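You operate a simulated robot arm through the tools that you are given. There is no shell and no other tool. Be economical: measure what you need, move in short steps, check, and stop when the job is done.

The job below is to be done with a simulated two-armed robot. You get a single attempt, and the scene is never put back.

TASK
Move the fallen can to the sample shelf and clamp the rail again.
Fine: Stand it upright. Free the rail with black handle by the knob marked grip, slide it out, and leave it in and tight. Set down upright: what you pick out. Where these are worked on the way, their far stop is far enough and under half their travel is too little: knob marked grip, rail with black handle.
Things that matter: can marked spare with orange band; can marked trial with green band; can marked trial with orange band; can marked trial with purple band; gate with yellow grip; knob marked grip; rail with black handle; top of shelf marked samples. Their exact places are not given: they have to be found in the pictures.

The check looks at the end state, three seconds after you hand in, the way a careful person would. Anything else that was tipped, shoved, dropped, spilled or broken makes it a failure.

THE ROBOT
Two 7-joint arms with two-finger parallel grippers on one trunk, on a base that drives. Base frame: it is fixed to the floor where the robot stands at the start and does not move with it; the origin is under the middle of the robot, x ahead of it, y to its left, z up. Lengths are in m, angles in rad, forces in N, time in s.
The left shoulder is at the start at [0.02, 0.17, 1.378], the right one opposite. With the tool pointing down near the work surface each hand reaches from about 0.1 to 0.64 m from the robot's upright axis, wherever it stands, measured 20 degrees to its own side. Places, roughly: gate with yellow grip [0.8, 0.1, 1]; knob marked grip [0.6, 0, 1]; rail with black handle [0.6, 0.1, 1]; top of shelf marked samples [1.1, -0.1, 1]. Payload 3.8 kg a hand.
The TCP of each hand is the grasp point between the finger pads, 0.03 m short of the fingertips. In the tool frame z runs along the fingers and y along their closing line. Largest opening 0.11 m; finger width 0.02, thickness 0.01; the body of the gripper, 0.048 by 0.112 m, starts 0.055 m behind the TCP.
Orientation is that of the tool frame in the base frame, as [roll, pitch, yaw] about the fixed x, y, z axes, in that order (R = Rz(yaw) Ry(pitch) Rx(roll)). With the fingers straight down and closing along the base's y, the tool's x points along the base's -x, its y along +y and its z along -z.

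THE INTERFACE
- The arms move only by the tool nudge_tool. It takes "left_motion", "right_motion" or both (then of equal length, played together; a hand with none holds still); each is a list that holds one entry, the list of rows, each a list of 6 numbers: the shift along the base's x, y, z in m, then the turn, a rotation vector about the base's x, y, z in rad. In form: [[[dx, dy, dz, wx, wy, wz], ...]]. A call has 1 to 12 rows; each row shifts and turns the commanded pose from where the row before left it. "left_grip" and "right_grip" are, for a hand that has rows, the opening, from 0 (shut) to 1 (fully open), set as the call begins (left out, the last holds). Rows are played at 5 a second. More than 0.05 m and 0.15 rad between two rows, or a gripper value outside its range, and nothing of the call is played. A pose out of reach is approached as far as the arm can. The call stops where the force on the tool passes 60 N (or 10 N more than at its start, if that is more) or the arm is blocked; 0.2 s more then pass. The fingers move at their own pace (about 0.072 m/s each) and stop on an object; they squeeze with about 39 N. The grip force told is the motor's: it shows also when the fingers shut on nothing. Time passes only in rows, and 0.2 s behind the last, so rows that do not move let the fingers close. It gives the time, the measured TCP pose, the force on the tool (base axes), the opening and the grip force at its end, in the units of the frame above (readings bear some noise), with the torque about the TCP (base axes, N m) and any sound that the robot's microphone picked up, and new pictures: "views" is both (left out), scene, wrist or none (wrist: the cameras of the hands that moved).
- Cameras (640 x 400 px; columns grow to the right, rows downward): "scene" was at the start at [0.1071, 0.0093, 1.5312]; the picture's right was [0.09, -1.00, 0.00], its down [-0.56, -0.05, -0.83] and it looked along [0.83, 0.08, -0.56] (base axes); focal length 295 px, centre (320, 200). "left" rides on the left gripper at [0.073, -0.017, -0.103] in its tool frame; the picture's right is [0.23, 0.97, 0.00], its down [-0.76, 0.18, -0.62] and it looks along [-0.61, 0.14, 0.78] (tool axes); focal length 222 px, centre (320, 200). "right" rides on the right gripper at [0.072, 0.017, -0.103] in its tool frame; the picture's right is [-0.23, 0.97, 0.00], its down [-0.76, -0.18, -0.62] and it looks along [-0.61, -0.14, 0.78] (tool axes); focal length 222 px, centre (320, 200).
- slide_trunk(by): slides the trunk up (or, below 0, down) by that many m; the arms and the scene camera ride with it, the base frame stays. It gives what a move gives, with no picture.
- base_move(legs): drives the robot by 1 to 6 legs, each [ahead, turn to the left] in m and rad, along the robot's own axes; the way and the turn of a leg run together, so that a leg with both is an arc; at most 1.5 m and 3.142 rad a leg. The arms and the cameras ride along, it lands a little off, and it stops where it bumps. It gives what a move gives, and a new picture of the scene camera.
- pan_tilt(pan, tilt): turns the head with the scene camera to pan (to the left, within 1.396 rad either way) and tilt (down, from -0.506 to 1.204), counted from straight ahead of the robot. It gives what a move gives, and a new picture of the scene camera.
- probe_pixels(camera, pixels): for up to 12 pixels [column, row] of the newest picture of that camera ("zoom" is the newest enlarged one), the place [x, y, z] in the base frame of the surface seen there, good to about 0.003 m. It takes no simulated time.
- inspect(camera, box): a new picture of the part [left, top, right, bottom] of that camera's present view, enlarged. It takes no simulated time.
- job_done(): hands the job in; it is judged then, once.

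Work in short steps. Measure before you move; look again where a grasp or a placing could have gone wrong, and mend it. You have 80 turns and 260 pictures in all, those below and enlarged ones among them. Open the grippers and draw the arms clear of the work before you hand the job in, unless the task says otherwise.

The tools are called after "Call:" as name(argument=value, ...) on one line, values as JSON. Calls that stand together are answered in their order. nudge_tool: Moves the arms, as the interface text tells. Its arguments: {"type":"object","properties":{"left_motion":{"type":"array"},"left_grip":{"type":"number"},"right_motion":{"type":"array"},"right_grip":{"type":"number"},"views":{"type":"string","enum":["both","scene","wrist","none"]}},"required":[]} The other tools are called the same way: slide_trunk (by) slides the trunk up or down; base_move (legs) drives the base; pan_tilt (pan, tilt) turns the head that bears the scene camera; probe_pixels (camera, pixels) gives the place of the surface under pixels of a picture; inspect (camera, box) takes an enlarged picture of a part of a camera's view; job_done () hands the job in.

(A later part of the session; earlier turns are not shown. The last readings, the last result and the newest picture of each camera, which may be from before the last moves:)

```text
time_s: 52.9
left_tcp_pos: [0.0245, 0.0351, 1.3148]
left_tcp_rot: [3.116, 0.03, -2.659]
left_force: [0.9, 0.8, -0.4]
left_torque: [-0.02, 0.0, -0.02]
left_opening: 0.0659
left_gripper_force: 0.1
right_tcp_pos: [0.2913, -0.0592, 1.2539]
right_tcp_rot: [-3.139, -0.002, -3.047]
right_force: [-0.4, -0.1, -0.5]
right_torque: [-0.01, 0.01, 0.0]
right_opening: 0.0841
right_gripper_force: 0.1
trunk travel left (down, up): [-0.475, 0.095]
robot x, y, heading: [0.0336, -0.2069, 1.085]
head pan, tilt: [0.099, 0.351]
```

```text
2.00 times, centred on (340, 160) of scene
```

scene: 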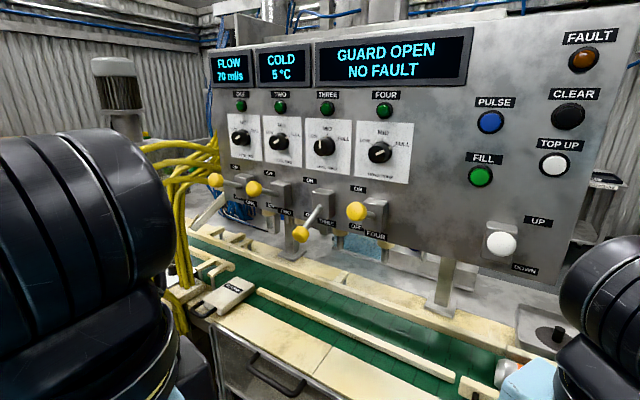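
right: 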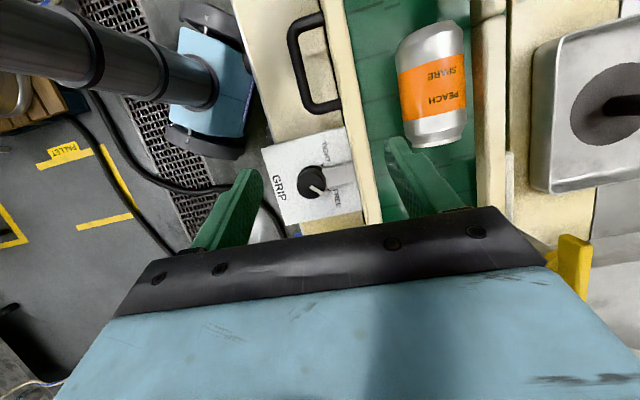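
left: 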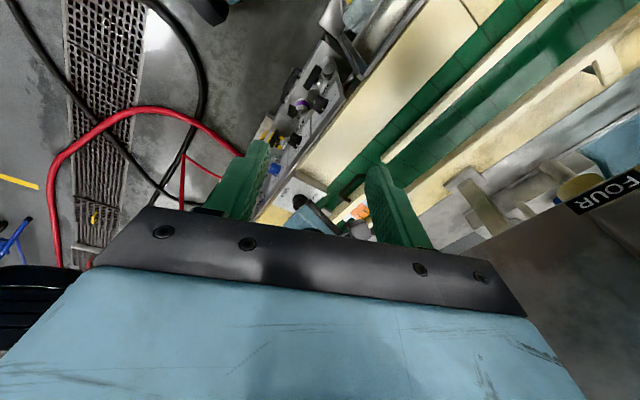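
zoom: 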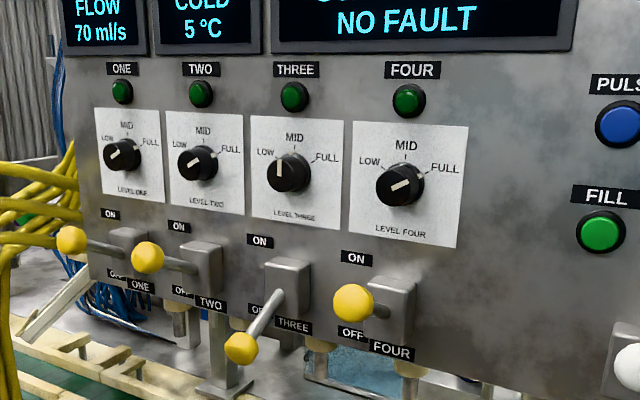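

I probe dial THREE's face and rim, dial FOUR's pointer, and the lever.

Call:
probe_pixels(camera="zoom", pixels=[[282, 170], [270, 172], [295, 160], [282, 185], [279, 162], [295, 145], [400, 185], [410, 180], [392, 192], [240, 348], [262, 315], [285, 270]])

Call:
inspect(camera="scene", box=[300, 115, 420, 190])

```text
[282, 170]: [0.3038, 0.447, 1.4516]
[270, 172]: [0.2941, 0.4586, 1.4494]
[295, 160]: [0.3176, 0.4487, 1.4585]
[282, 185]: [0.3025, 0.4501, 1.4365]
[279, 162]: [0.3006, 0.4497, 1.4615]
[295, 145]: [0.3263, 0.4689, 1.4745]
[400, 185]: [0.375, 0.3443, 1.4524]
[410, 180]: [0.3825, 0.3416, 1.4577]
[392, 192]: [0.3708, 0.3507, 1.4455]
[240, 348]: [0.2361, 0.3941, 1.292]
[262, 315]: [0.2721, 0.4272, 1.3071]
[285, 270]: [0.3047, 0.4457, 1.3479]
```

```text
5.33 times, centred on (360, 152) of scene
```

zoom: 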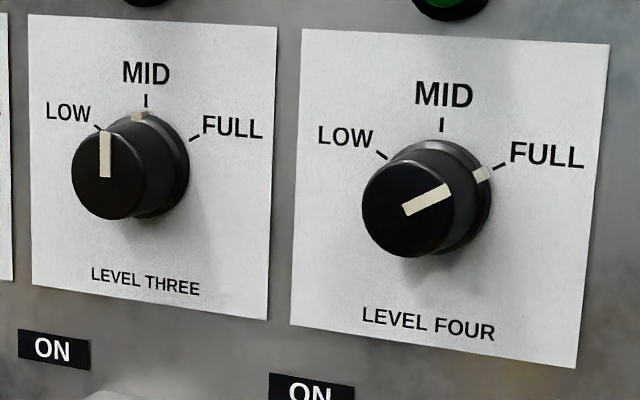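

Weighing the contact geometry, the dial's MID is most likely its own setting, so I leave it. But at t=1.5 lever THREE's ball was not at its present place (it would have filled (572,190) of the left view), so I raise that lever. The left hand closes, turns to horizontal and goes below and in front of the ball.

Call:
nudge_tool(left_motion=[[[0.0116, 0.026, -0.00625, 0, 0, 0.11], [0.0116, 0.026, -0.00625, 0.0798, -0.1184, 0], [0.0116, 0.026, -0.00625, 0.0798, -0.1184, 0], [0.0116, 0.026, -0.00625, 0.0798, -0.1184, 0], [0.0116, 0.026, -0.00625, 0.0798, -0.1184, 0], [0.0116, 0.026, -0.00625, 0.0798, -0.1184, 0], [0.0116, 0.026, -0.00625, 0.0798, -0.1184, 0], [0.0116, 0.026, -0.00625, 0.0798, -0.1184, 0], [0.0116, 0.026, -0.00625, 0.0798, -0.1184, 0], [0.0116, 0.026, -0.00625, 0.0798, -0.1184, 0], [0.0116, 0.026, -0.00625, 0.0798, -0.1184, 0], [0.0116, 0.026, -0.00625, 0.0798, -0.1184, 0]]], left_grip=0, views="both")

```text
time_s: 55.5
left_tcp_pos: [0.1671, 0.3525, 1.2406]
left_tcp_rot: [0.083, 1.541, 0.706]
left_force: [1.0, -0.5, 0.4]
left_torque: [-0.02, -0.03, -0.01]
left_opening: 0.0
left_gripper_force: 37.3
left hand out of reach, approached as far as the arm can: row 5
right_tcp_pos: [0.2921, -0.0597, 1.2527]
right_tcp_rot: [-3.138, -0.001, -3.046]
right_force: [0.2, -0.2, -0.1]
right_torque: [0.0, -0.01, -0.02]
right_opening: 0.0841
right_gripper_force: 0.0
trunk travel left (down, up): [-0.475, 0.095]
robot x, y, heading: [0.0332, -0.2073, 1.086]
head pan, tilt: [0.099, 0.351]
```

scene: 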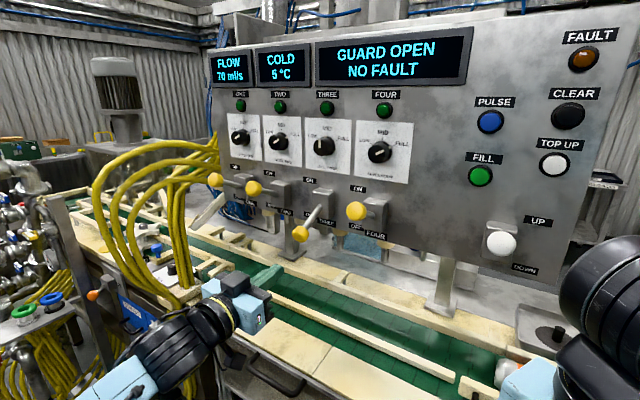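
left: 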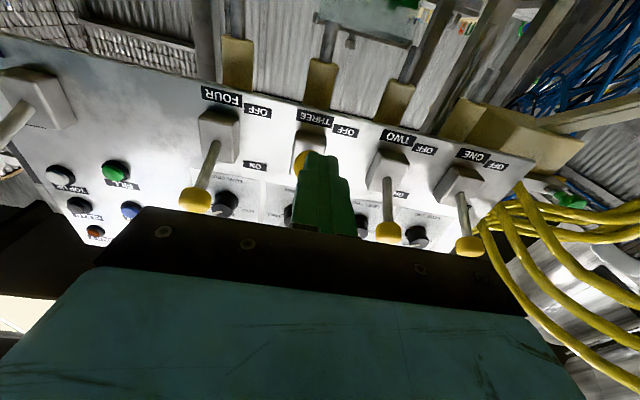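

The fingers point at lever THREE just below the ball. I advance 8 cm under it and lift in 1 cm rows.

Call:
nudge_tool(left_motion=[[[0.0166, 0.0112, 0, 0, 0, 0], [0.0166, 0.0112, 0, 0, 0, 0], [0.0166, 0.0112, 0, 0, 0, 0], [0.0166, 0.0112, 0, 0, 0, 0], [0, 0, 0.012, 0, 0, 0], [0, 0, 0.012, 0, 0, 0], [0, 0, 0.012, 0, 0, 0], [0, 0, 0.012, 0, 0, 0], [0, 0, 0.012, 0, 0, 0]]], left_grip=0, views="scene")

Call:
inspect(camera="scene", box=[220, 130, 420, 300])

```text
time_s: 57.5
left_tcp_pos: [0.2314, 0.3937, 1.3005]
left_tcp_rot: [0.047, 1.541, 0.667]
left_force: [-0.4, -0.8, 0.1]
left_torque: [0.02, 0.01, 0.04]
left_opening: 0.0001
left_gripper_force: 37.7
right_tcp_pos: [0.2916, -0.0591, 1.2527]
right_tcp_rot: [-3.138, 0.0, -3.048]
right_force: [0.2, 0.2, -0.3]
right_torque: [-0.02, 0.01, -0.02]
right_opening: 0.0839
right_gripper_force: 0.1
trunk travel left (down, up): [-0.475, 0.095]
robot x, y, heading: [0.0369, -0.2077, 1.084]
head pan, tilt: [0.099, 0.351]
```

scene: 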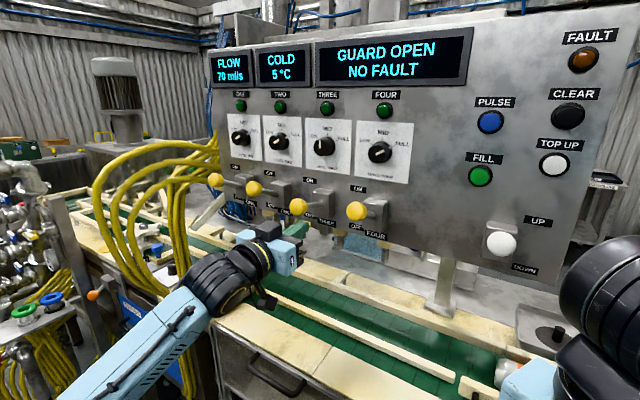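

```text
2.35 times, centred on (320, 215) of scene
```

zoom: 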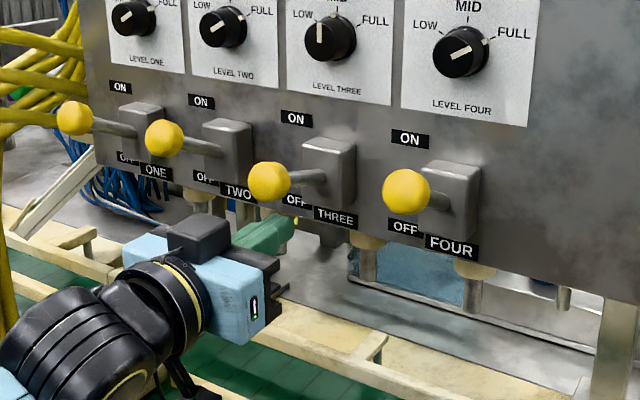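

Lever THREE snapped back up like its neighbours. I draw the left hand out and fold it back.

Call:
nudge_tool(left_motion=[[[-0.033, -0.0224, -0.004, 0, 0, 0], [-0.033, -0.0224, -0.004, 0, 0, 0], [-0.0141, -0.0314, 0.0022, -0.0835, 0.1239, 0], [-0.0141, -0.0314, 0.0022, -0.0835, 0.1239, 0], [-0.0141, -0.0314, 0.0022, -0.0835, 0.1239, 0], [-0.0141, -0.0314, 0.0022, -0.0835, 0.1239, 0], [-0.0141, -0.0314, 0.0022, -0.0835, 0.1239, 0], [-0.0141, -0.0314, 0.0022, -0.0835, 0.1239, 0], [-0.0141, -0.0314, 0.0022, -0.0835, 0.1239, 0], [-0.0141, -0.0314, 0.0022, -0.0835, 0.1239, 0], [-0.0141, -0.0314, 0.0022, -0.0835, 0.1239, 0], [-0.0141, -0.0314, 0.0022, -0.0835, 0.1239, 0]]], left_grip=0, views="none")

Call:
base_move(legs=[[0.1, 0]])

Call:
pan_tilt(pan=-0.5, tilt=0.6)

```text
time_s: 60.1
left_tcp_pos: [0.0387, 0.0492, 1.3194]
left_tcp_rot: [3.112, 0.103, -2.55]
left_force: [0.4, 0.3, 0.3]
left_torque: [-0.01, -0.01, -0.03]
left_opening: 0.0
left_gripper_force: 37.9
left hand out of reach, approached as far as the arm can: row 7, 8, 9
right_tcp_pos: [0.2914, -0.0597, 1.2531]
right_tcp_rot: [-3.139, 0.001, -3.047]
right_force: [0.7, 0.6, -0.3]
right_torque: [-0.01, 0.03, 0.04]
right_opening: 0.0841
right_gripper_force: 0.1
trunk travel left (down, up): [-0.475, 0.095]
robot x, y, heading: [0.0358, -0.2036, 1.088]
head pan, tilt: [0.099, 0.351]
```

```text
time_s: 61.2
left_tcp_pos: [0.0857, 0.1382, 1.3196]
left_tcp_rot: [3.113, 0.103, -2.556]
left_force: [-0.2, 0.0, -0.6]
left_torque: [-0.01, 0.01, 0.01]
left_opening: 0.0
left_gripper_force: 37.7
right_tcp_pos: [0.3394, 0.0304, 1.2536]
right_tcp_rot: [-3.139, 0.001, -3.051]
right_force: [-0.6, -0.2, -0.2]
right_torque: [-0.02, -0.01, -0.02]
right_opening: 0.084
right_gripper_force: 0.0
trunk travel left (down, up): [-0.475, 0.095]
robot x, y, heading: [0.0829, -0.112, 1.083]
head pan, tilt: [0.099, 0.351]
```

scene: 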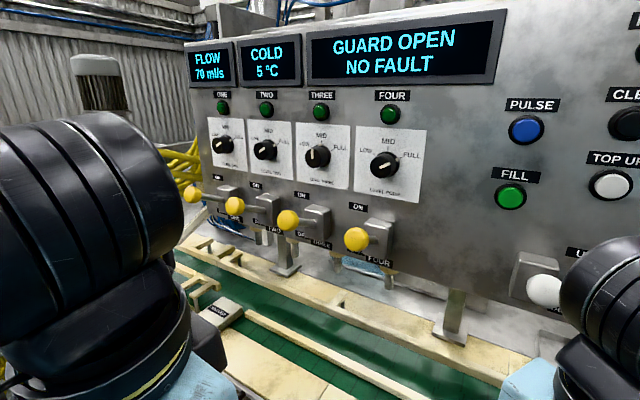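

```text
time_s: 62.2
left_tcp_pos: [0.0869, 0.1393, 1.3196]
left_tcp_rot: [3.113, 0.105, -2.555]
left_force: [-0.6, 0.1, -0.7]
left_torque: [0.01, -0.02, 0.0]
left_opening: 0.0
left_gripper_force: 37.7
right_tcp_pos: [0.3398, 0.0301, 1.2532]
right_tcp_rot: [-3.136, -0.001, -3.051]
right_force: [1.0, -0.7, 0.0]
right_torque: [0.01, 0.0, -0.01]
right_opening: 0.0843
right_gripper_force: 0.1
trunk travel left (down, up): [-0.475, 0.095]
robot x, y, heading: [0.081, -0.1135, 1.084]
head pan, tilt: [-0.499, 0.6]
```

scene: 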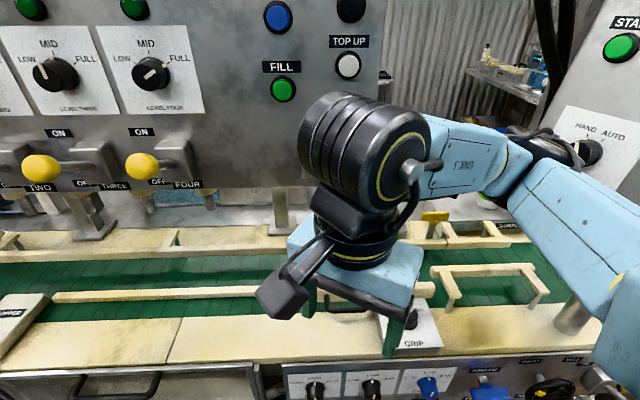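

All levers are level again. The right elbow lies close to the MODE panel in view, so I probe elbow and panel before moving.

Call:
probe_pixels(camera="scene", pixels=[[545, 140], [580, 150], [510, 165], [588, 152], [600, 110], [555, 100], [620, 47], [430, 140], [640, 200], [570, 320], [470, 155], [575, 20]])

Call:
inspect(camera="scene", box=[440, 60, 640, 200])

```text
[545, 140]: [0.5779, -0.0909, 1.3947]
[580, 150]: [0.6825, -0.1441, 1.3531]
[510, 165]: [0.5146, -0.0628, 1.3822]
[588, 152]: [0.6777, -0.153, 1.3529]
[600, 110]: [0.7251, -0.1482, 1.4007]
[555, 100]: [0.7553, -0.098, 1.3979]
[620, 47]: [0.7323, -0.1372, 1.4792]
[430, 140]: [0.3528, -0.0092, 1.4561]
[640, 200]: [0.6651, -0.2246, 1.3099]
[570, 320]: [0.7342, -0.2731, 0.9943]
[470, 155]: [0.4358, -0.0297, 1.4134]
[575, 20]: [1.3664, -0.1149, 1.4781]
```

```text
2.86 times, centred on (540, 130) of scene
```

zoom: 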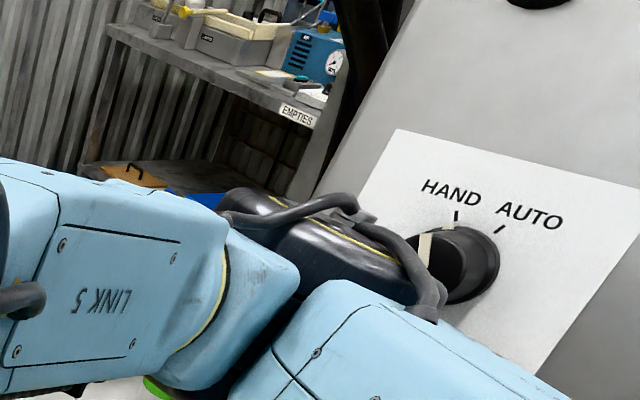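

The right elbow (0.578,-0.09) is within a few cm of the MODE knob, and stretching from here would swing it into the panel. I back off 0.25 m, turn a further 0.3 rad left and come forward a little, to shift the shoulder toward -u.

Call:
base_move(legs=[[-0.25, 0], [0, 0.3], [0.09, 0]])

```text
time_s: 65.8
left_tcp_pos: [-0.0934, -0.0072, 1.3187]
left_tcp_rot: [3.114, 0.106, -2.254]
left_force: [0.0, -0.3, 0.2]
left_torque: [-0.02, 0.0, 0.0]
left_opening: 0.0001
left_gripper_force: 37.6
right_tcp_pos: [0.181, -0.0359, 1.2535]
right_tcp_rot: [-3.139, -0.001, -2.748]
right_force: [0.6, -0.5, -0.1]
right_torque: [-0.03, 0.01, 0.03]
right_opening: 0.0837
right_gripper_force: 0.1
trunk travel left (down, up): [-0.475, 0.095]
robot x, y, heading: [-0.022, -0.2507, 1.387]
head pan, tilt: [-0.499, 0.6]
```

scene: 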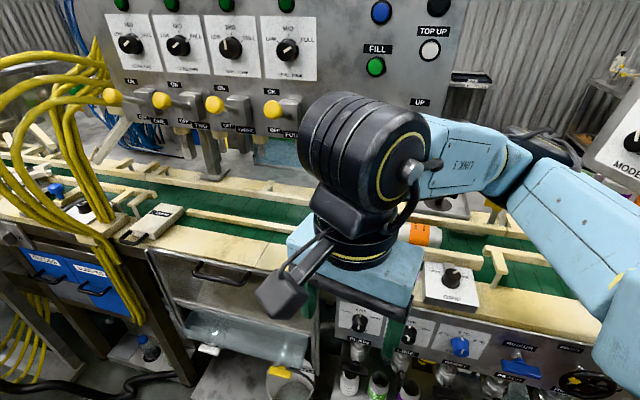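

Now at u≈0.20, n≈-0.16, heading 1.39. I extend the right hand forward-right while turning it so that it closes across the rail.

Call:
nudge_tool(right_motion=[[[0.035, -0.0003, -0.0033, 0, 0, -0.1371], [0.035, -0.0003, -0.0033, 0, 0, -0.1371], [0.035, -0.0003, -0.0033, 0, 0, -0.1371], [0.035, -0.0003, -0.0033, 0, 0, -0.1371], [0.035, -0.0003, -0.0033, 0, 0, -0.1371], [0.035, -0.0003, -0.0033, 0, 0, -0.1371], [0.035, -0.0003, -0.0033, 0, 0, -0.1371], [0.035, -0.0003, -0.0033, 0, 0, -0.1371], [0.035, -0.0003, -0.0033, 0, 0, -0.1371], [0.035, -0.0003, -0.0033, 0, 0, -0.1371]]], right_grip=0.764, views="none")

Call:
pan_tilt(pan=-0.75, tilt=0.6)

```text
time_s: 68.0
left_tcp_pos: [-0.0925, -0.0065, 1.3197]
left_tcp_rot: [3.113, 0.105, -2.254]
left_force: [0.8, -0.7, 1.4]
left_torque: [0.01, 0.02, -0.03]
left_opening: 0.0001
left_gripper_force: 37.3
right_tcp_pos: [0.5305, -0.0409, 1.2186]
right_tcp_rot: [-3.138, 0.0, 2.162]
right_force: [-0.8, -0.3, 0.5]
right_torque: [0.03, 0.02, 0.01]
right_opening: 0.0841
right_gripper_force: 0.1
trunk travel left (down, up): [-0.475, 0.095]
robot x, y, heading: [-0.0244, -0.2551, 1.385]
head pan, tilt: [-0.499, 0.6]
```

```text
time_s: 68.7
left_tcp_pos: [-0.0939, -0.0075, 1.3198]
left_tcp_rot: [3.114, 0.106, -2.253]
left_force: [-0.4, 1.0, 0.4]
left_torque: [0.0, 0.02, 0.02]
left_opening: 0.0002
left_gripper_force: 37.0
right_tcp_pos: [0.5296, -0.0412, 1.2176]
right_tcp_rot: [-3.137, 0.001, 2.165]
right_force: [-0.6, 0.1, 0.3]
right_torque: [0.02, 0.04, -0.02]
right_opening: 0.084
right_gripper_force: 0.1
trunk travel left (down, up): [-0.475, 0.095]
robot x, y, heading: [-0.0207, -0.2506, 1.384]
head pan, tilt: [-0.75, 0.6]
```

scene: 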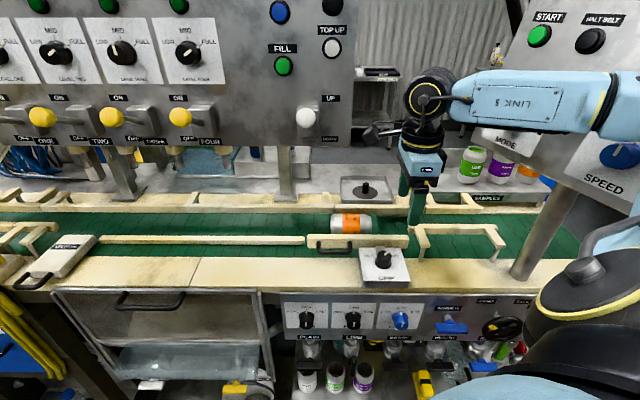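

A clear frontal view. I enlarge the can area and probe the can, rails, console edge and forearm.

Call:
inspect(camera="scene", box=[300, 180, 460, 280])

Call:
probe_pixels(camera="zoom", pixels=[[125, 170], [180, 170], [255, 165], [300, 175], [200, 150], [200, 200], [200, 130], [100, 112], [280, 112], [60, 260], [400, 240], [330, 345]])

Call:
probe_pixels(camera="scene", pixels=[[355, 130], [352, 145], [600, 80], [640, 95], [505, 140], [622, 155], [520, 60], [306, 117], [472, 160], [500, 165], [526, 170], [492, 195]])

```text
4.00 times, centred on (380, 230) of scene
```

zoom: 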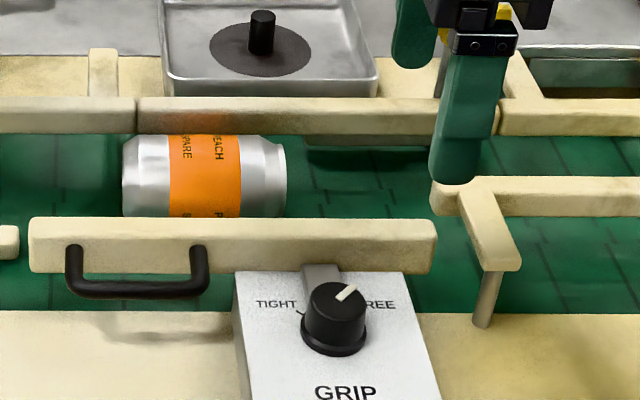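

```text
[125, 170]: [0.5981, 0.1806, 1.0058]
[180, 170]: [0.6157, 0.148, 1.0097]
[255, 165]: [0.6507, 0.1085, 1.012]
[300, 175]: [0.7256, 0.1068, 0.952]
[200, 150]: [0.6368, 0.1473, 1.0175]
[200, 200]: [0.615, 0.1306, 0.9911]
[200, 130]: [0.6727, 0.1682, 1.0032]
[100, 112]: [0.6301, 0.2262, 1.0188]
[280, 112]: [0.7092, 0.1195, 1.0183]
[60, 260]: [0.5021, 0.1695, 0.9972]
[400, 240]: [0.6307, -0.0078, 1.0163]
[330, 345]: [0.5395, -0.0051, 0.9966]
```

```text
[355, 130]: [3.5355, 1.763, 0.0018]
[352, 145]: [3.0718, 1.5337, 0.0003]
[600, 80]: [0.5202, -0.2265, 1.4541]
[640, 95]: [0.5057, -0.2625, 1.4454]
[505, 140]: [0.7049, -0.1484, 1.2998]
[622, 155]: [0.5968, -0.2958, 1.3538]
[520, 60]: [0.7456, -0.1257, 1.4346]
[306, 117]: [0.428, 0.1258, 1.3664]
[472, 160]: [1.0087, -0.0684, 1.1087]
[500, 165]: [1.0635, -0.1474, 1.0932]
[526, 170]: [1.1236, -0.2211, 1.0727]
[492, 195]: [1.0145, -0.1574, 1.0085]
```

Figures agree: far rail face n≈0.6475, can centre n≈0.607, u≈0.25. I pull the hand back 6 cm from the console's corner and then drive forward 0.12 m.

Call:
nudge_tool(right_motion=[[[-0.0245, -0.0173, 0, 0, 0, 0], [-0.0245, -0.0173, 0, 0, 0, 0], [0, 0, 0, 0, 0, 0]]], views="none")

Call:
base_move(legs=[[0.12, 0]])

```text
time_s: 69.5
left_tcp_pos: [-0.0929, -0.0075, 1.3194]
left_tcp_rot: [3.113, 0.104, -2.254]
left_force: [-0.2, -0.4, 0.3]
left_torque: [-0.01, 0.02, 0.01]
left_opening: 0.0
left_gripper_force: 37.8
right_tcp_pos: [0.4835, -0.0731, 1.2174]
right_tcp_rot: [-3.137, 0.0, 2.164]
right_force: [-0.1, 0.9, 0.0]
right_torque: [-0.02, 0.0, -0.01]
right_opening: 0.0839
right_gripper_force: 0.1
trunk travel left (down, up): [-0.475, 0.095]
robot x, y, heading: [-0.0206, -0.2529, 1.381]
head pan, tilt: [-0.75, 0.6]
```

```text
time_s: 70.8
left_tcp_pos: [-0.0723, 0.1138, 1.3187]
left_tcp_rot: [3.114, 0.106, -2.252]
left_force: [-0.6, -0.1, 0.1]
left_torque: [0.01, 0.03, 0.0]
left_opening: 0.0002
left_gripper_force: 37.6
right_tcp_pos: [0.5062, 0.048, 1.2177]
right_tcp_rot: [-3.139, 0.002, 2.164]
right_force: [-0.6, -1.1, 0.0]
right_torque: [0.0, 0.01, 0.02]
right_opening: 0.0842
right_gripper_force: 0.0
trunk travel left (down, up): [-0.475, 0.095]
robot x, y, heading: [-0.0002, -0.1308, 1.385]
head pan, tilt: [-0.75, 0.6]
```

scene: 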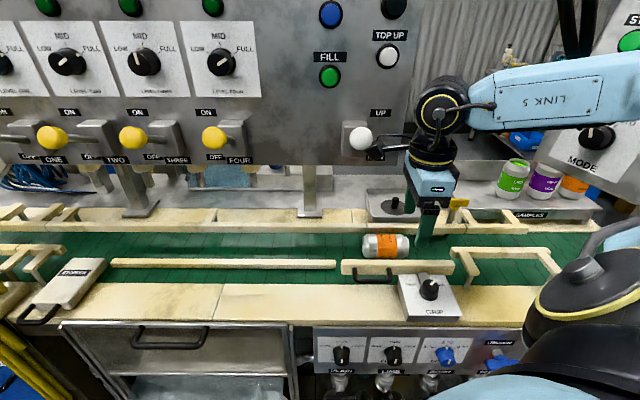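

The hand's camera bracket is close to the white lever's ball at (360,138), so I move first to +u while leaning, then forward above the can.

Call:
nudge_tool(right_motion=[[[0.0175, -0.0245, -0.005, 0, 0, 0], [0.0175, -0.0245, -0.015, 0.0713, 0.0503, 0], [0, 0, 0, 0.0713, 0.0503, 0], [0.0308, 0.0227, -0.0167, 0.0713, 0.0503, 0], [0.0308, 0.0227, -0.0167, 0.0713, 0.0503, 0], [0.0308, 0.0227, -0.0167, 0, 0, 0], [0.0308, 0.0227, -0.0167, 0, 0, 0], [0, 0, 0, 0, 0, 0]]], right_grip=0.764, views="both")

Call:
inspect(camera="right", box=[160, 20, 480, 220])

```text
time_s: 72.6
left_tcp_pos: [-0.0722, 0.1129, 1.3193]
left_tcp_rot: [3.115, 0.107, -2.252]
left_force: [0.2, -0.9, -0.2]
left_torque: [0.03, 0.0, 0.01]
left_opening: 0.0
left_gripper_force: 38.1
right_tcp_pos: [0.6631, 0.0905, 1.1288]
right_tcp_rot: [-3.13, -0.348, 2.164]
right_force: [0.2, -0.5, 0.5]
right_torque: [0.0, -0.02, -0.01]
right_opening: 0.0838
right_gripper_force: 0.0
trunk travel left (down, up): [-0.475, 0.095]
robot x, y, heading: [0.0018, -0.1314, 1.384]
head pan, tilt: [-0.75, 0.6]
```

scene: 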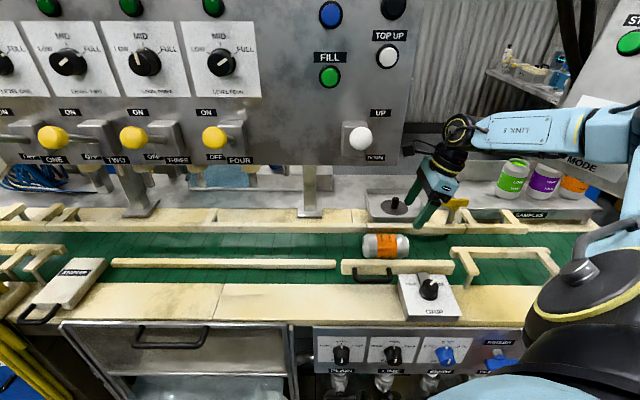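
right: 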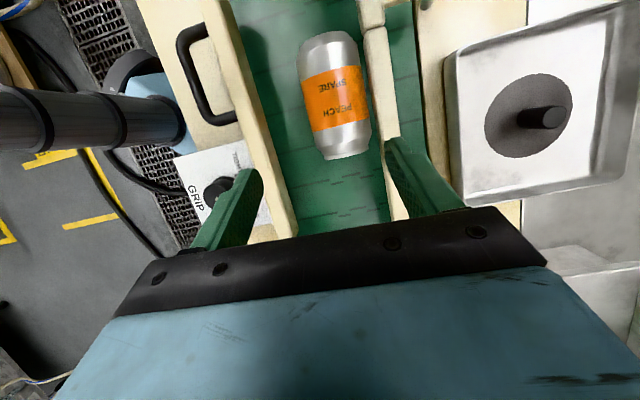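

```text
2.00 times, centred on (320, 120) of right
```

zoom: 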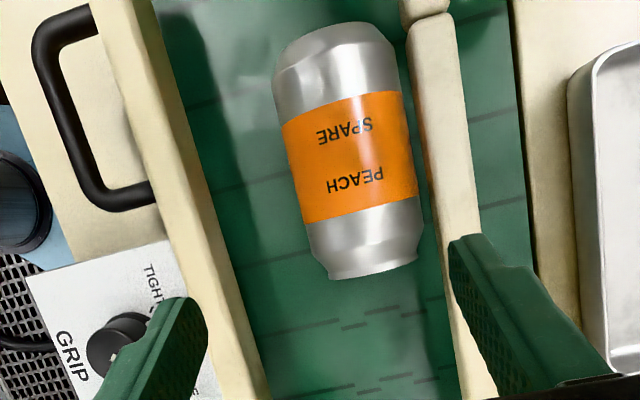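

In reach, and the can's lipped top end (370,270) is confirmed on the +u side. I probe the can's ridge and sides and both rails from here.

Call:
probe_pixels(camera="zoom", pixels=[[335, 60], [350, 160], [370, 250], [295, 160], [410, 160], [416, 160], [425, 200], [440, 250], [195, 160], [205, 160], [350, 110], [375, 276]])

```text
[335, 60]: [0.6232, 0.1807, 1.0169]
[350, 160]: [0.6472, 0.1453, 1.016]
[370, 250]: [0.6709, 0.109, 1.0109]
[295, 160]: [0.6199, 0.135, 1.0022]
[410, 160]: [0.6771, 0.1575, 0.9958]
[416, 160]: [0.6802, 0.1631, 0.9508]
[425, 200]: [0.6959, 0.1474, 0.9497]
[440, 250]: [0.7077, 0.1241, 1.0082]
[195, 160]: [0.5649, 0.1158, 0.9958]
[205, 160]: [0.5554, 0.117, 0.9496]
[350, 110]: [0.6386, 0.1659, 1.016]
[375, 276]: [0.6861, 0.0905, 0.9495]
```

Can centre n≈0.612, far rail face 0.650. I go down along the tool axis to just above the can and look.

Call:
nudge_tool(right_motion=[[[0.0025, 0.0017, 0, 0, 0, 0], [-0.0062, 0.0088, -0.0297, 0, 0, 0], [-0.0062, 0.0088, -0.0297, 0, 0, 0], [-0.0062, 0.0088, -0.0297, 0, 0, 0], [0, 0, 0, 0, 0, 0]]], right_grip=0.764, views="both")

Call:
inspect(camera="right", box=[200, 60, 440, 240])

Call:
inspect(camera="scene", box=[340, 130, 500, 290])

```text
time_s: 73.8
left_tcp_pos: [-0.0746, 0.1082, 1.3219]
left_tcp_rot: [3.115, 0.108, -2.253]
left_force: [-1.2, 0.0, -0.3]
left_torque: [0.01, 0.01, -0.01]
left_opening: 0.0001
left_gripper_force: 37.5
right_tcp_pos: [0.6516, 0.1146, 1.0493]
right_tcp_rot: [3.131, -0.35, 2.165]
right_force: [7.5, -17.7, 47.4]
right_torque: [0.87, -2.16, -0.93]
right_opening: 0.0824
right_gripper_force: 0.0
trunk travel left (down, up): [-0.475, 0.095]
robot x, y, heading: [0.0032, -0.129, 1.383]
head pan, tilt: [-0.75, 0.6]
```

scene: 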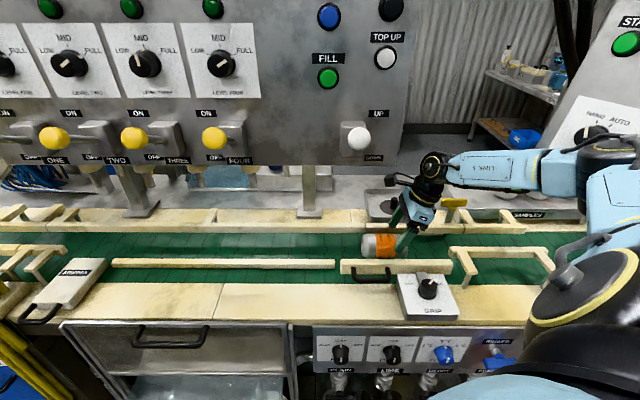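
right: 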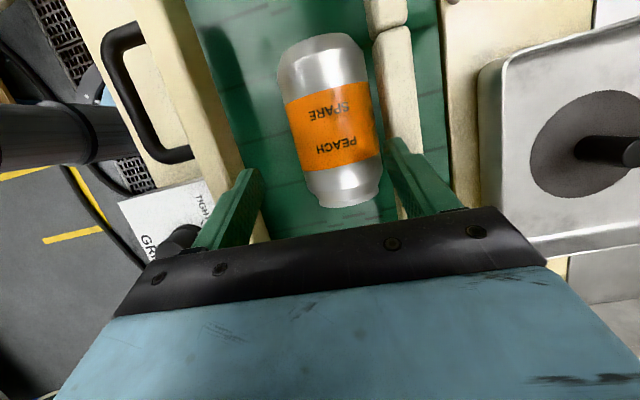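

```text
2.22 times, centred on (320, 150) of right
```

zoom: 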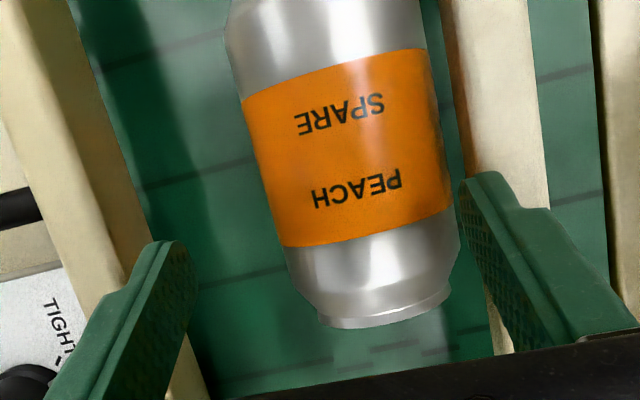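

```text
2.50 times, centred on (420, 210) of scene
```

zoom: 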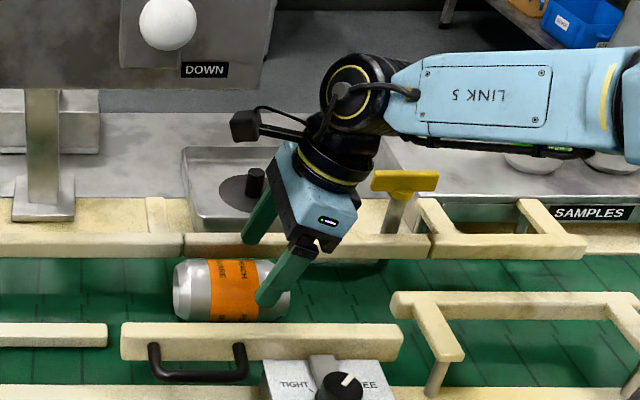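

The far finger came down on the rail's top (47 N up at tip height 1.02). I lift 1 cm, shift 5.5 mm to -n, and go down slowly so the finger wedges between can and rail, rolling the can.

Call:
nudge_tool(right_motion=[[[0.002, -0.003, 0.01, 0, 0, 0], [-0.0045, -0.0032, 0, 0, 0, 0], [-0.0032, 0.0045, -0.015, 0, 0, 0], [-0.0021, 0.003, -0.01, 0, 0, 0], [-0.0021, 0.003, -0.01, 0, 0, 0], [-0.0021, 0.003, -0.01, 0, 0, 0]]], right_grip=0.764, views="wrist")

Call:
inspect(camera="right", box=[200, 60, 440, 240])

```text
time_s: 74.7
left_tcp_pos: [-0.0727, 0.1127, 1.3197]
left_tcp_rot: [3.114, 0.107, -2.253]
left_force: [0.3, 0.0, -0.1]
left_torque: [-0.04, 0.05, 0.0]
left_opening: 0.0001
left_gripper_force: 37.9
right_tcp_pos: [0.6535, 0.1159, 1.0493]
right_tcp_rot: [3.12, -0.35, 2.16]
right_force: [-8.1, -14.6, 25.6]
right_torque: [0.26, -0.76, -0.32]
right_opening: 0.0766
right_gripper_force: 0.1
trunk travel left (down, up): [-0.475, 0.095]
robot x, y, heading: [0.0006, -0.1306, 1.387]
head pan, tilt: [-0.75, 0.6]
stopped in row 4 (right hand): the force on the tool passed its limit at 66 N (the readings are from after the stop); the commanded pose is now the measured one
```

right: 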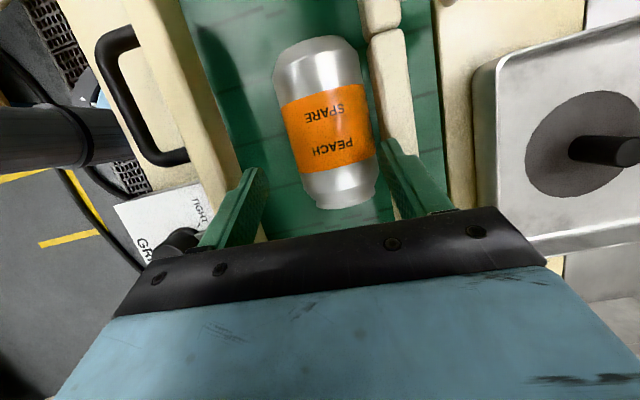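

```text
2.22 times, centred on (320, 150) of right
```

zoom: 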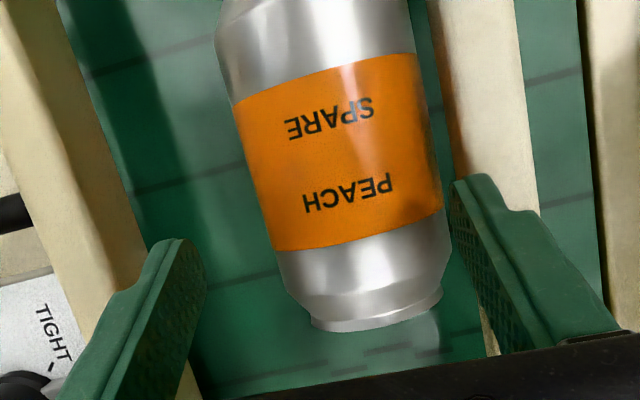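

The finger still lands on the rail's edge. I lift, go 1 cm toward -n, lower the tip just below the can's top behind it, and push the can 1.5 cm to -n to open the gap.

Call:
nudge_tool(right_motion=[[[0, 0, 0.012, 0, 0, 0], [-0.0087, -0.0062, 0, 0, 0, 0], [0, 0, -0.012, 0, 0, 0], [0, 0, -0.012, 0, 0, 0], [-0.0062, -0.0043, 0, 0, 0, 0], [-0.0062, -0.0043, 0, 0, 0, 0], [0, 0, 0, 0, 0, 0]]], right_grip=0.764, views="wrist")

Call:
inspect(camera="right", box=[200, 60, 440, 240])

```text
time_s: 76.2
left_tcp_pos: [-0.071, 0.115, 1.3206]
left_tcp_rot: [3.114, 0.105, -2.254]
left_force: [-0.9, 0.4, 0.5]
left_torque: [-0.02, -0.01, -0.02]
left_opening: 0.0
left_gripper_force: 38.0
right_tcp_pos: [0.6355, 0.1058, 1.0379]
right_tcp_rot: [3.109, -0.357, 2.164]
right_force: [20.1, 9.5, 27.3]
right_torque: [0.85, -1.38, 0.05]
right_opening: 0.08
right_gripper_force: 0.0
trunk travel left (down, up): [-0.475, 0.095]
robot x, y, heading: [0.0038, -0.1287, 1.386]
head pan, tilt: [-0.75, 0.6]
```

right: 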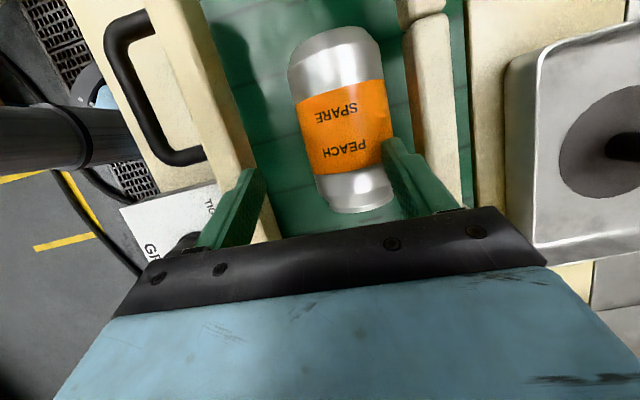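

```text
2.22 times, centred on (320, 150) of right
```

zoom: 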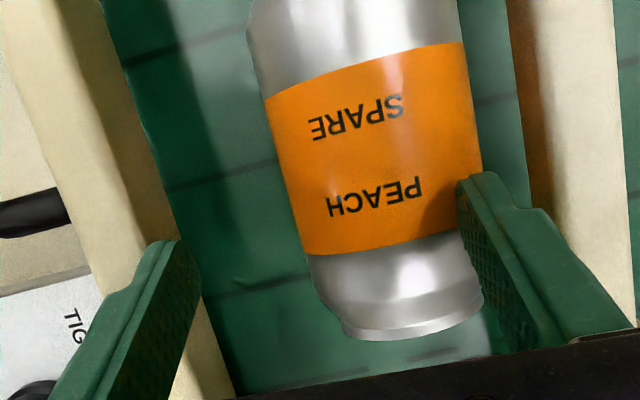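

The can rolled a few mm nearer and the gap to the far rail has widened to about 13 mm (480 to 525). I lift, shift back +n 1.2 cm and descend into it.

Call:
nudge_tool(right_motion=[[[0, 0, 0.014, 0, 0, 0], [0.0102, 0.0072, 0, 0, 0, 0], [-0.0025, 0.0036, -0.012, 0, 0, 0], [-0.0025, 0.0036, -0.012, 0, 0, 0], [-0.0025, 0.0036, -0.012, 0, 0, 0], [-0.0025, 0.0036, -0.012, 0, 0, 0], [-0.0025, 0.0036, -0.012, 0, 0, 0]]], right_grip=0.764, views="wrist")

Call:
inspect(camera="right", box=[200, 60, 440, 240])

```text
time_s: 77.5
left_tcp_pos: [-0.071, 0.1129, 1.3192]
left_tcp_rot: [3.114, 0.106, -2.256]
left_force: [1.0, 0.8, 0.3]
left_torque: [-0.06, 0.04, 0.01]
left_opening: 0.0002
left_gripper_force: 37.7
right_tcp_pos: [0.6433, 0.1184, 1.0263]
right_tcp_rot: [3.11, -0.35, 2.16]
right_force: [2.5, -11.6, 31.8]
right_torque: [-1.17, 1.13, 0.47]
right_opening: 0.0826
right_gripper_force: 0.1
trunk travel left (down, up): [-0.475, 0.095]
robot x, y, heading: [0.0028, -0.1347, 1.385]
head pan, tilt: [-0.75, 0.6]
stopped in row 6 (right hand): the force on the tool passed its limit at 73 N (the readings are from after the stop); the commanded pose is now the measured one
```

right: 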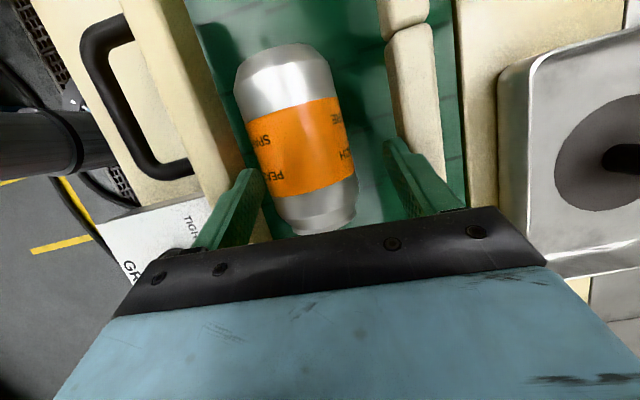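

```text
2.22 times, centred on (320, 150) of right
```

zoom: 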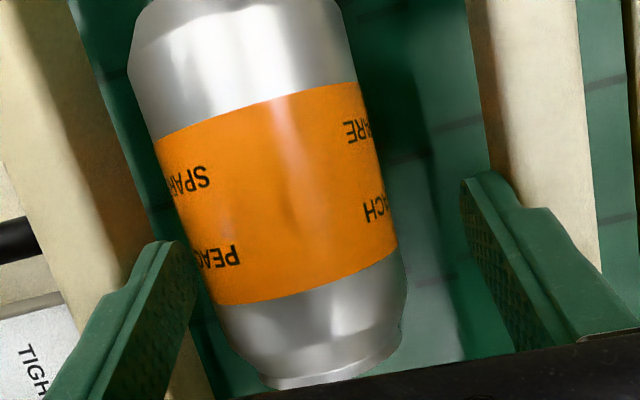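

The can rolled across to the near rail, leaving the far side wide open. I lift, shift 9 mm to -n, and descend again: the near finger wedges it back until the far finger stops it, between both.

Call:
nudge_tool(right_motion=[[[0.0025, -0.0036, 0.02, 0, 0, 0], [-0.0072, -0.0051, 0, 0, 0, 0], [-0.0025, 0.0036, -0.012, 0, 0, 0], [-0.0025, 0.0036, -0.012, 0, 0, 0], [-0.0025, 0.0036, -0.012, 0, 0, 0], [-0.0025, 0.0036, -0.012, 0, 0, 0], [0, 0, 0, 0, 0, 0]]], right_grip=0.8, views="wrist")

Call:
inspect(camera="right", box=[200, 60, 440, 240])

```text
time_s: 78.6
left_tcp_pos: [-0.0693, 0.1127, 1.319]
left_tcp_rot: [3.113, 0.106, -2.258]
left_force: [1.0, 0.3, 0.0]
left_torque: [-0.03, 0.01, -0.02]
left_opening: 0.0
left_gripper_force: 37.8
right_tcp_pos: [0.6406, 0.1186, 1.0267]
right_tcp_rot: [3.092, -0.349, 2.158]
right_force: [2.5, -9.6, 29.5]
right_torque: [-1.12, 1.11, 0.43]
right_opening: 0.0873
right_gripper_force: 0.0
trunk travel left (down, up): [-0.475, 0.095]
robot x, y, heading: [-0.0024, -0.1341, 1.382]
head pan, tilt: [-0.75, 0.6]
stopped in row 5 (right hand): the force on the tool passed its limit at 71 N (the readings are from after the stop); the commanded pose is now the measured one
```

right: 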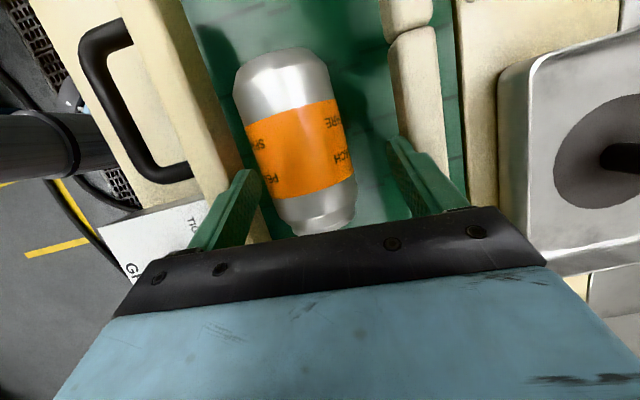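

```text
2.22 times, centred on (320, 150) of right
```

zoom: 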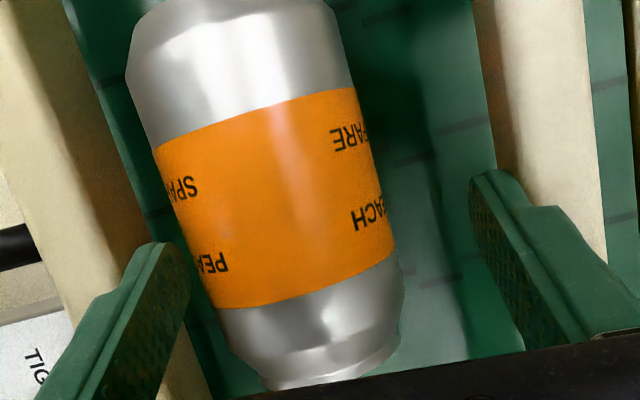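

Still blocked with the contact about 5 cm on the near side. I look from the scene camera to see where the near finger stands.

Call:
inspect(camera="scene", box=[360, 190, 460, 290])

Call:
probe_pixels(camera="right", pixels=[[290, 110], [300, 160], [268, 120], [325, 110], [330, 160], [245, 150], [237, 140], [222, 110], [262, 205], [404, 160], [215, 100], [320, 225]])

```text
4.00 times, centred on (410, 240) of scene
```

zoom: 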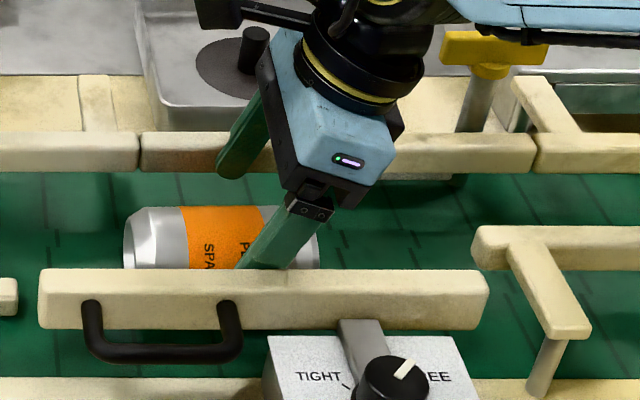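

```text
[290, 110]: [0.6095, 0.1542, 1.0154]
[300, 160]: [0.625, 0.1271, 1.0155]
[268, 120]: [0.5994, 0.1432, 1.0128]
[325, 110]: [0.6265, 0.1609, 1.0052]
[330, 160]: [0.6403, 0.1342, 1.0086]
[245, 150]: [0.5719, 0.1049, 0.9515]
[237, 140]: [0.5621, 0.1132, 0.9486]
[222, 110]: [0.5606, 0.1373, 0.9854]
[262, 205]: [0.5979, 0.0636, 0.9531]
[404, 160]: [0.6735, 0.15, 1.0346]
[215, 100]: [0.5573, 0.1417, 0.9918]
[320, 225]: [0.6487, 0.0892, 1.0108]
```

The can's ridge is now at n≈0.586, nearly mid-way between rails (0.537 and 0.649); the near finger is rubbing the near rail. I narrow the opening to 0.078 m, centre at n≈0.5945, and descend.

Call:
nudge_tool(right_motion=[[[0.0012, -0.0018, 0.008, 0, 0, 0], [0.0025, 0.0017, 0, 0, 0, 0], [-0.0021, 0.0031, -0.0103, 0, 0, 0], [-0.0021, 0.0031, -0.0103, 0, 0, 0], [-0.0021, 0.0031, -0.0103, 0, 0, 0], [-0.0021, 0.0031, -0.0103, 0, 0, 0]]], right_grip=0.71, views="wrist")

Call:
inspect(camera="right", box=[200, 60, 440, 240])

```text
time_s: 80.0
left_tcp_pos: [-0.0697, 0.1133, 1.319]
left_tcp_rot: [3.114, 0.105, -2.255]
left_force: [0.0, 0.7, 0.4]
left_torque: [0.01, 0.0, 0.01]
left_opening: 0.0
left_gripper_force: 37.7
right_tcp_pos: [0.6325, 0.1306, 0.9898]
right_tcp_rot: [3.1, -0.347, 2.159]
right_force: [0.0, 0.3, 0.0]
right_torque: [0.01, 0.02, -0.01]
right_opening: 0.0778
right_gripper_force: 0.1
trunk travel left (down, up): [-0.475, 0.095]
robot x, y, heading: [0.0024, -0.1337, 1.383]
head pan, tilt: [-0.75, 0.6]
```

right: 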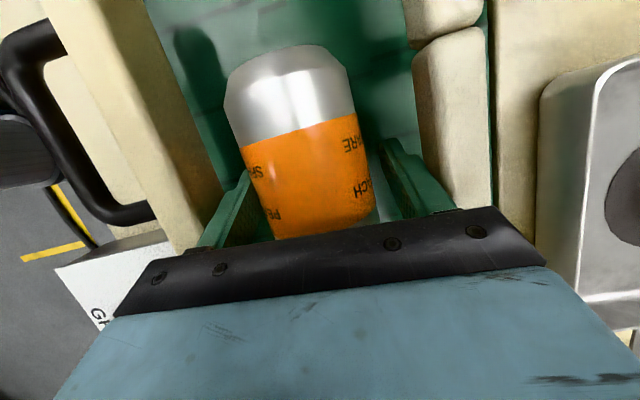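

```text
2.22 times, centred on (320, 150) of right
```

zoom: 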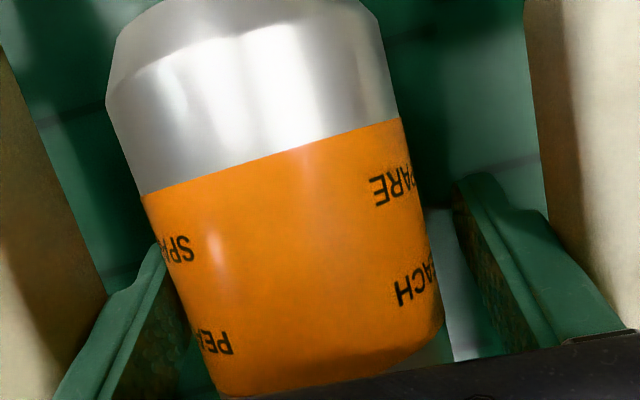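

The fingers straddle the can freely at z 0.990. I close on it.

Call:
nudge_tool(right_motion=[[[0, 0, 0, 0, 0, 0], [0, 0, 0, 0, 0, 0], [0, 0, 0, 0, 0, 0]]], right_grip=0, views="none")

Call:
nudge_tool(right_motion=[[[0, 0, 0.02, 0, 0, 0], [0.0103, -0.0146, 0.04, 0, 0, 0], [0.0103, -0.0146, 0.04, 0, 0, 0], [0.0103, -0.0146, 0.04, 0, 0, 0], [0, 0, 0, 0, 0, 0]]], right_grip=0, views="both")

Call:
inspect(camera="scene", box=[340, 120, 560, 280])

```text
time_s: 80.8
left_tcp_pos: [-0.0692, 0.1142, 1.3202]
left_tcp_rot: [3.113, 0.104, -2.255]
left_force: [0.0, 0.4, 0.0]
left_torque: [0.0, -0.01, -0.01]
left_opening: 0.0001
left_gripper_force: 37.6
right_tcp_pos: [0.6336, 0.1315, 0.9886]
right_tcp_rot: [3.1, -0.348, 2.16]
right_force: [0.2, 0.2, -0.2]
right_torque: [0.01, -0.01, -0.01]
right_opening: 0.0639
right_gripper_force: 39.2
trunk travel left (down, up): [-0.475, 0.095]
robot x, y, heading: [0.0014, -0.1347, 1.378]
head pan, tilt: [-0.75, 0.6]
```

```text
time_s: 82.0
left_tcp_pos: [-0.0688, 0.1132, 1.319]
left_tcp_rot: [3.114, 0.106, -2.255]
left_force: [0.1, 0.0, 0.3]
left_torque: [0.0, 0.0, -0.02]
left_opening: 0.0
left_gripper_force: 37.6
right_tcp_pos: [0.666, 0.0886, 1.1286]
right_tcp_rot: [3.1, -0.346, 2.159]
right_force: [0.4, -0.5, -0.5]
right_torque: [-0.03, 0.0, 0.03]
right_opening: 0.0636
right_gripper_force: 39.0
trunk travel left (down, up): [-0.475, 0.095]
robot x, y, heading: [0.0024, -0.1309, 1.384]
head pan, tilt: [-0.75, 0.6]
```

scene: 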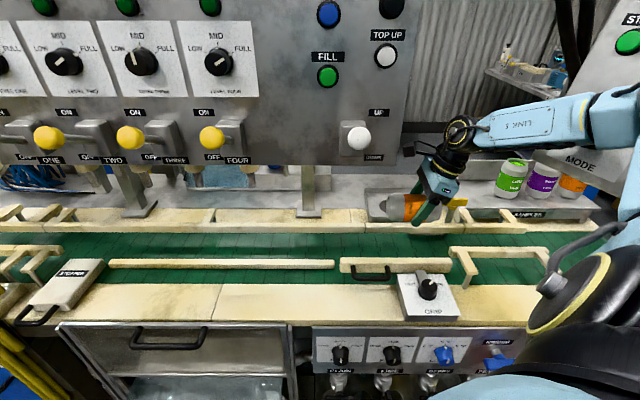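
right: 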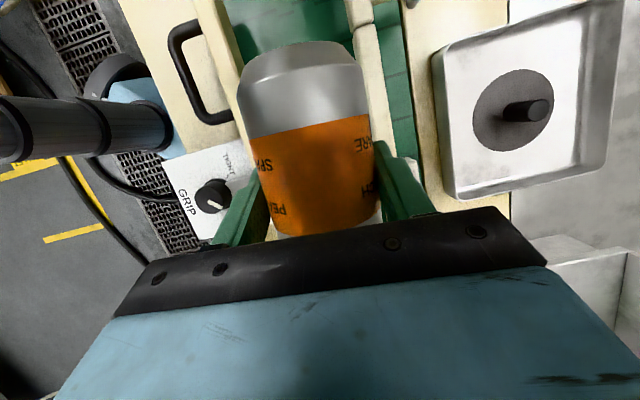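

```text
2.50 times, centred on (450, 200) of scene
```

zoom: 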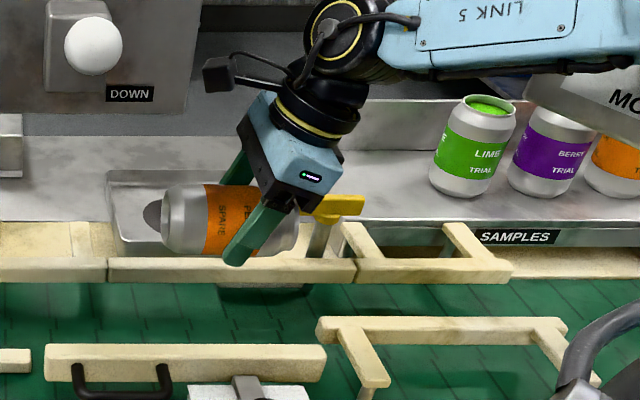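

The can is held level. I probe the free part of the shelf left of the green can.

Call:
probe_pixels(camera="zoom", pixels=[[380, 190], [410, 205], [355, 200], [420, 150], [370, 150], [350, 217], [460, 215], [230, 120], [465, 110], [488, 100], [300, 225], [345, 205]])

```text
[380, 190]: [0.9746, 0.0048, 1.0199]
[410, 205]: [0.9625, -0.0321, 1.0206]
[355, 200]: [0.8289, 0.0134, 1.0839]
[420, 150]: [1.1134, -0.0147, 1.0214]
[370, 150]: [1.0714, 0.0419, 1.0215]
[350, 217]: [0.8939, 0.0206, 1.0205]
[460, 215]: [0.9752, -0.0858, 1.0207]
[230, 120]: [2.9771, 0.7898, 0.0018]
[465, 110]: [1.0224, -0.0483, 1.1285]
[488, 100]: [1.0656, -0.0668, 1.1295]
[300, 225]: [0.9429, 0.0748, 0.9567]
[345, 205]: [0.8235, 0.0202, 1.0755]
```

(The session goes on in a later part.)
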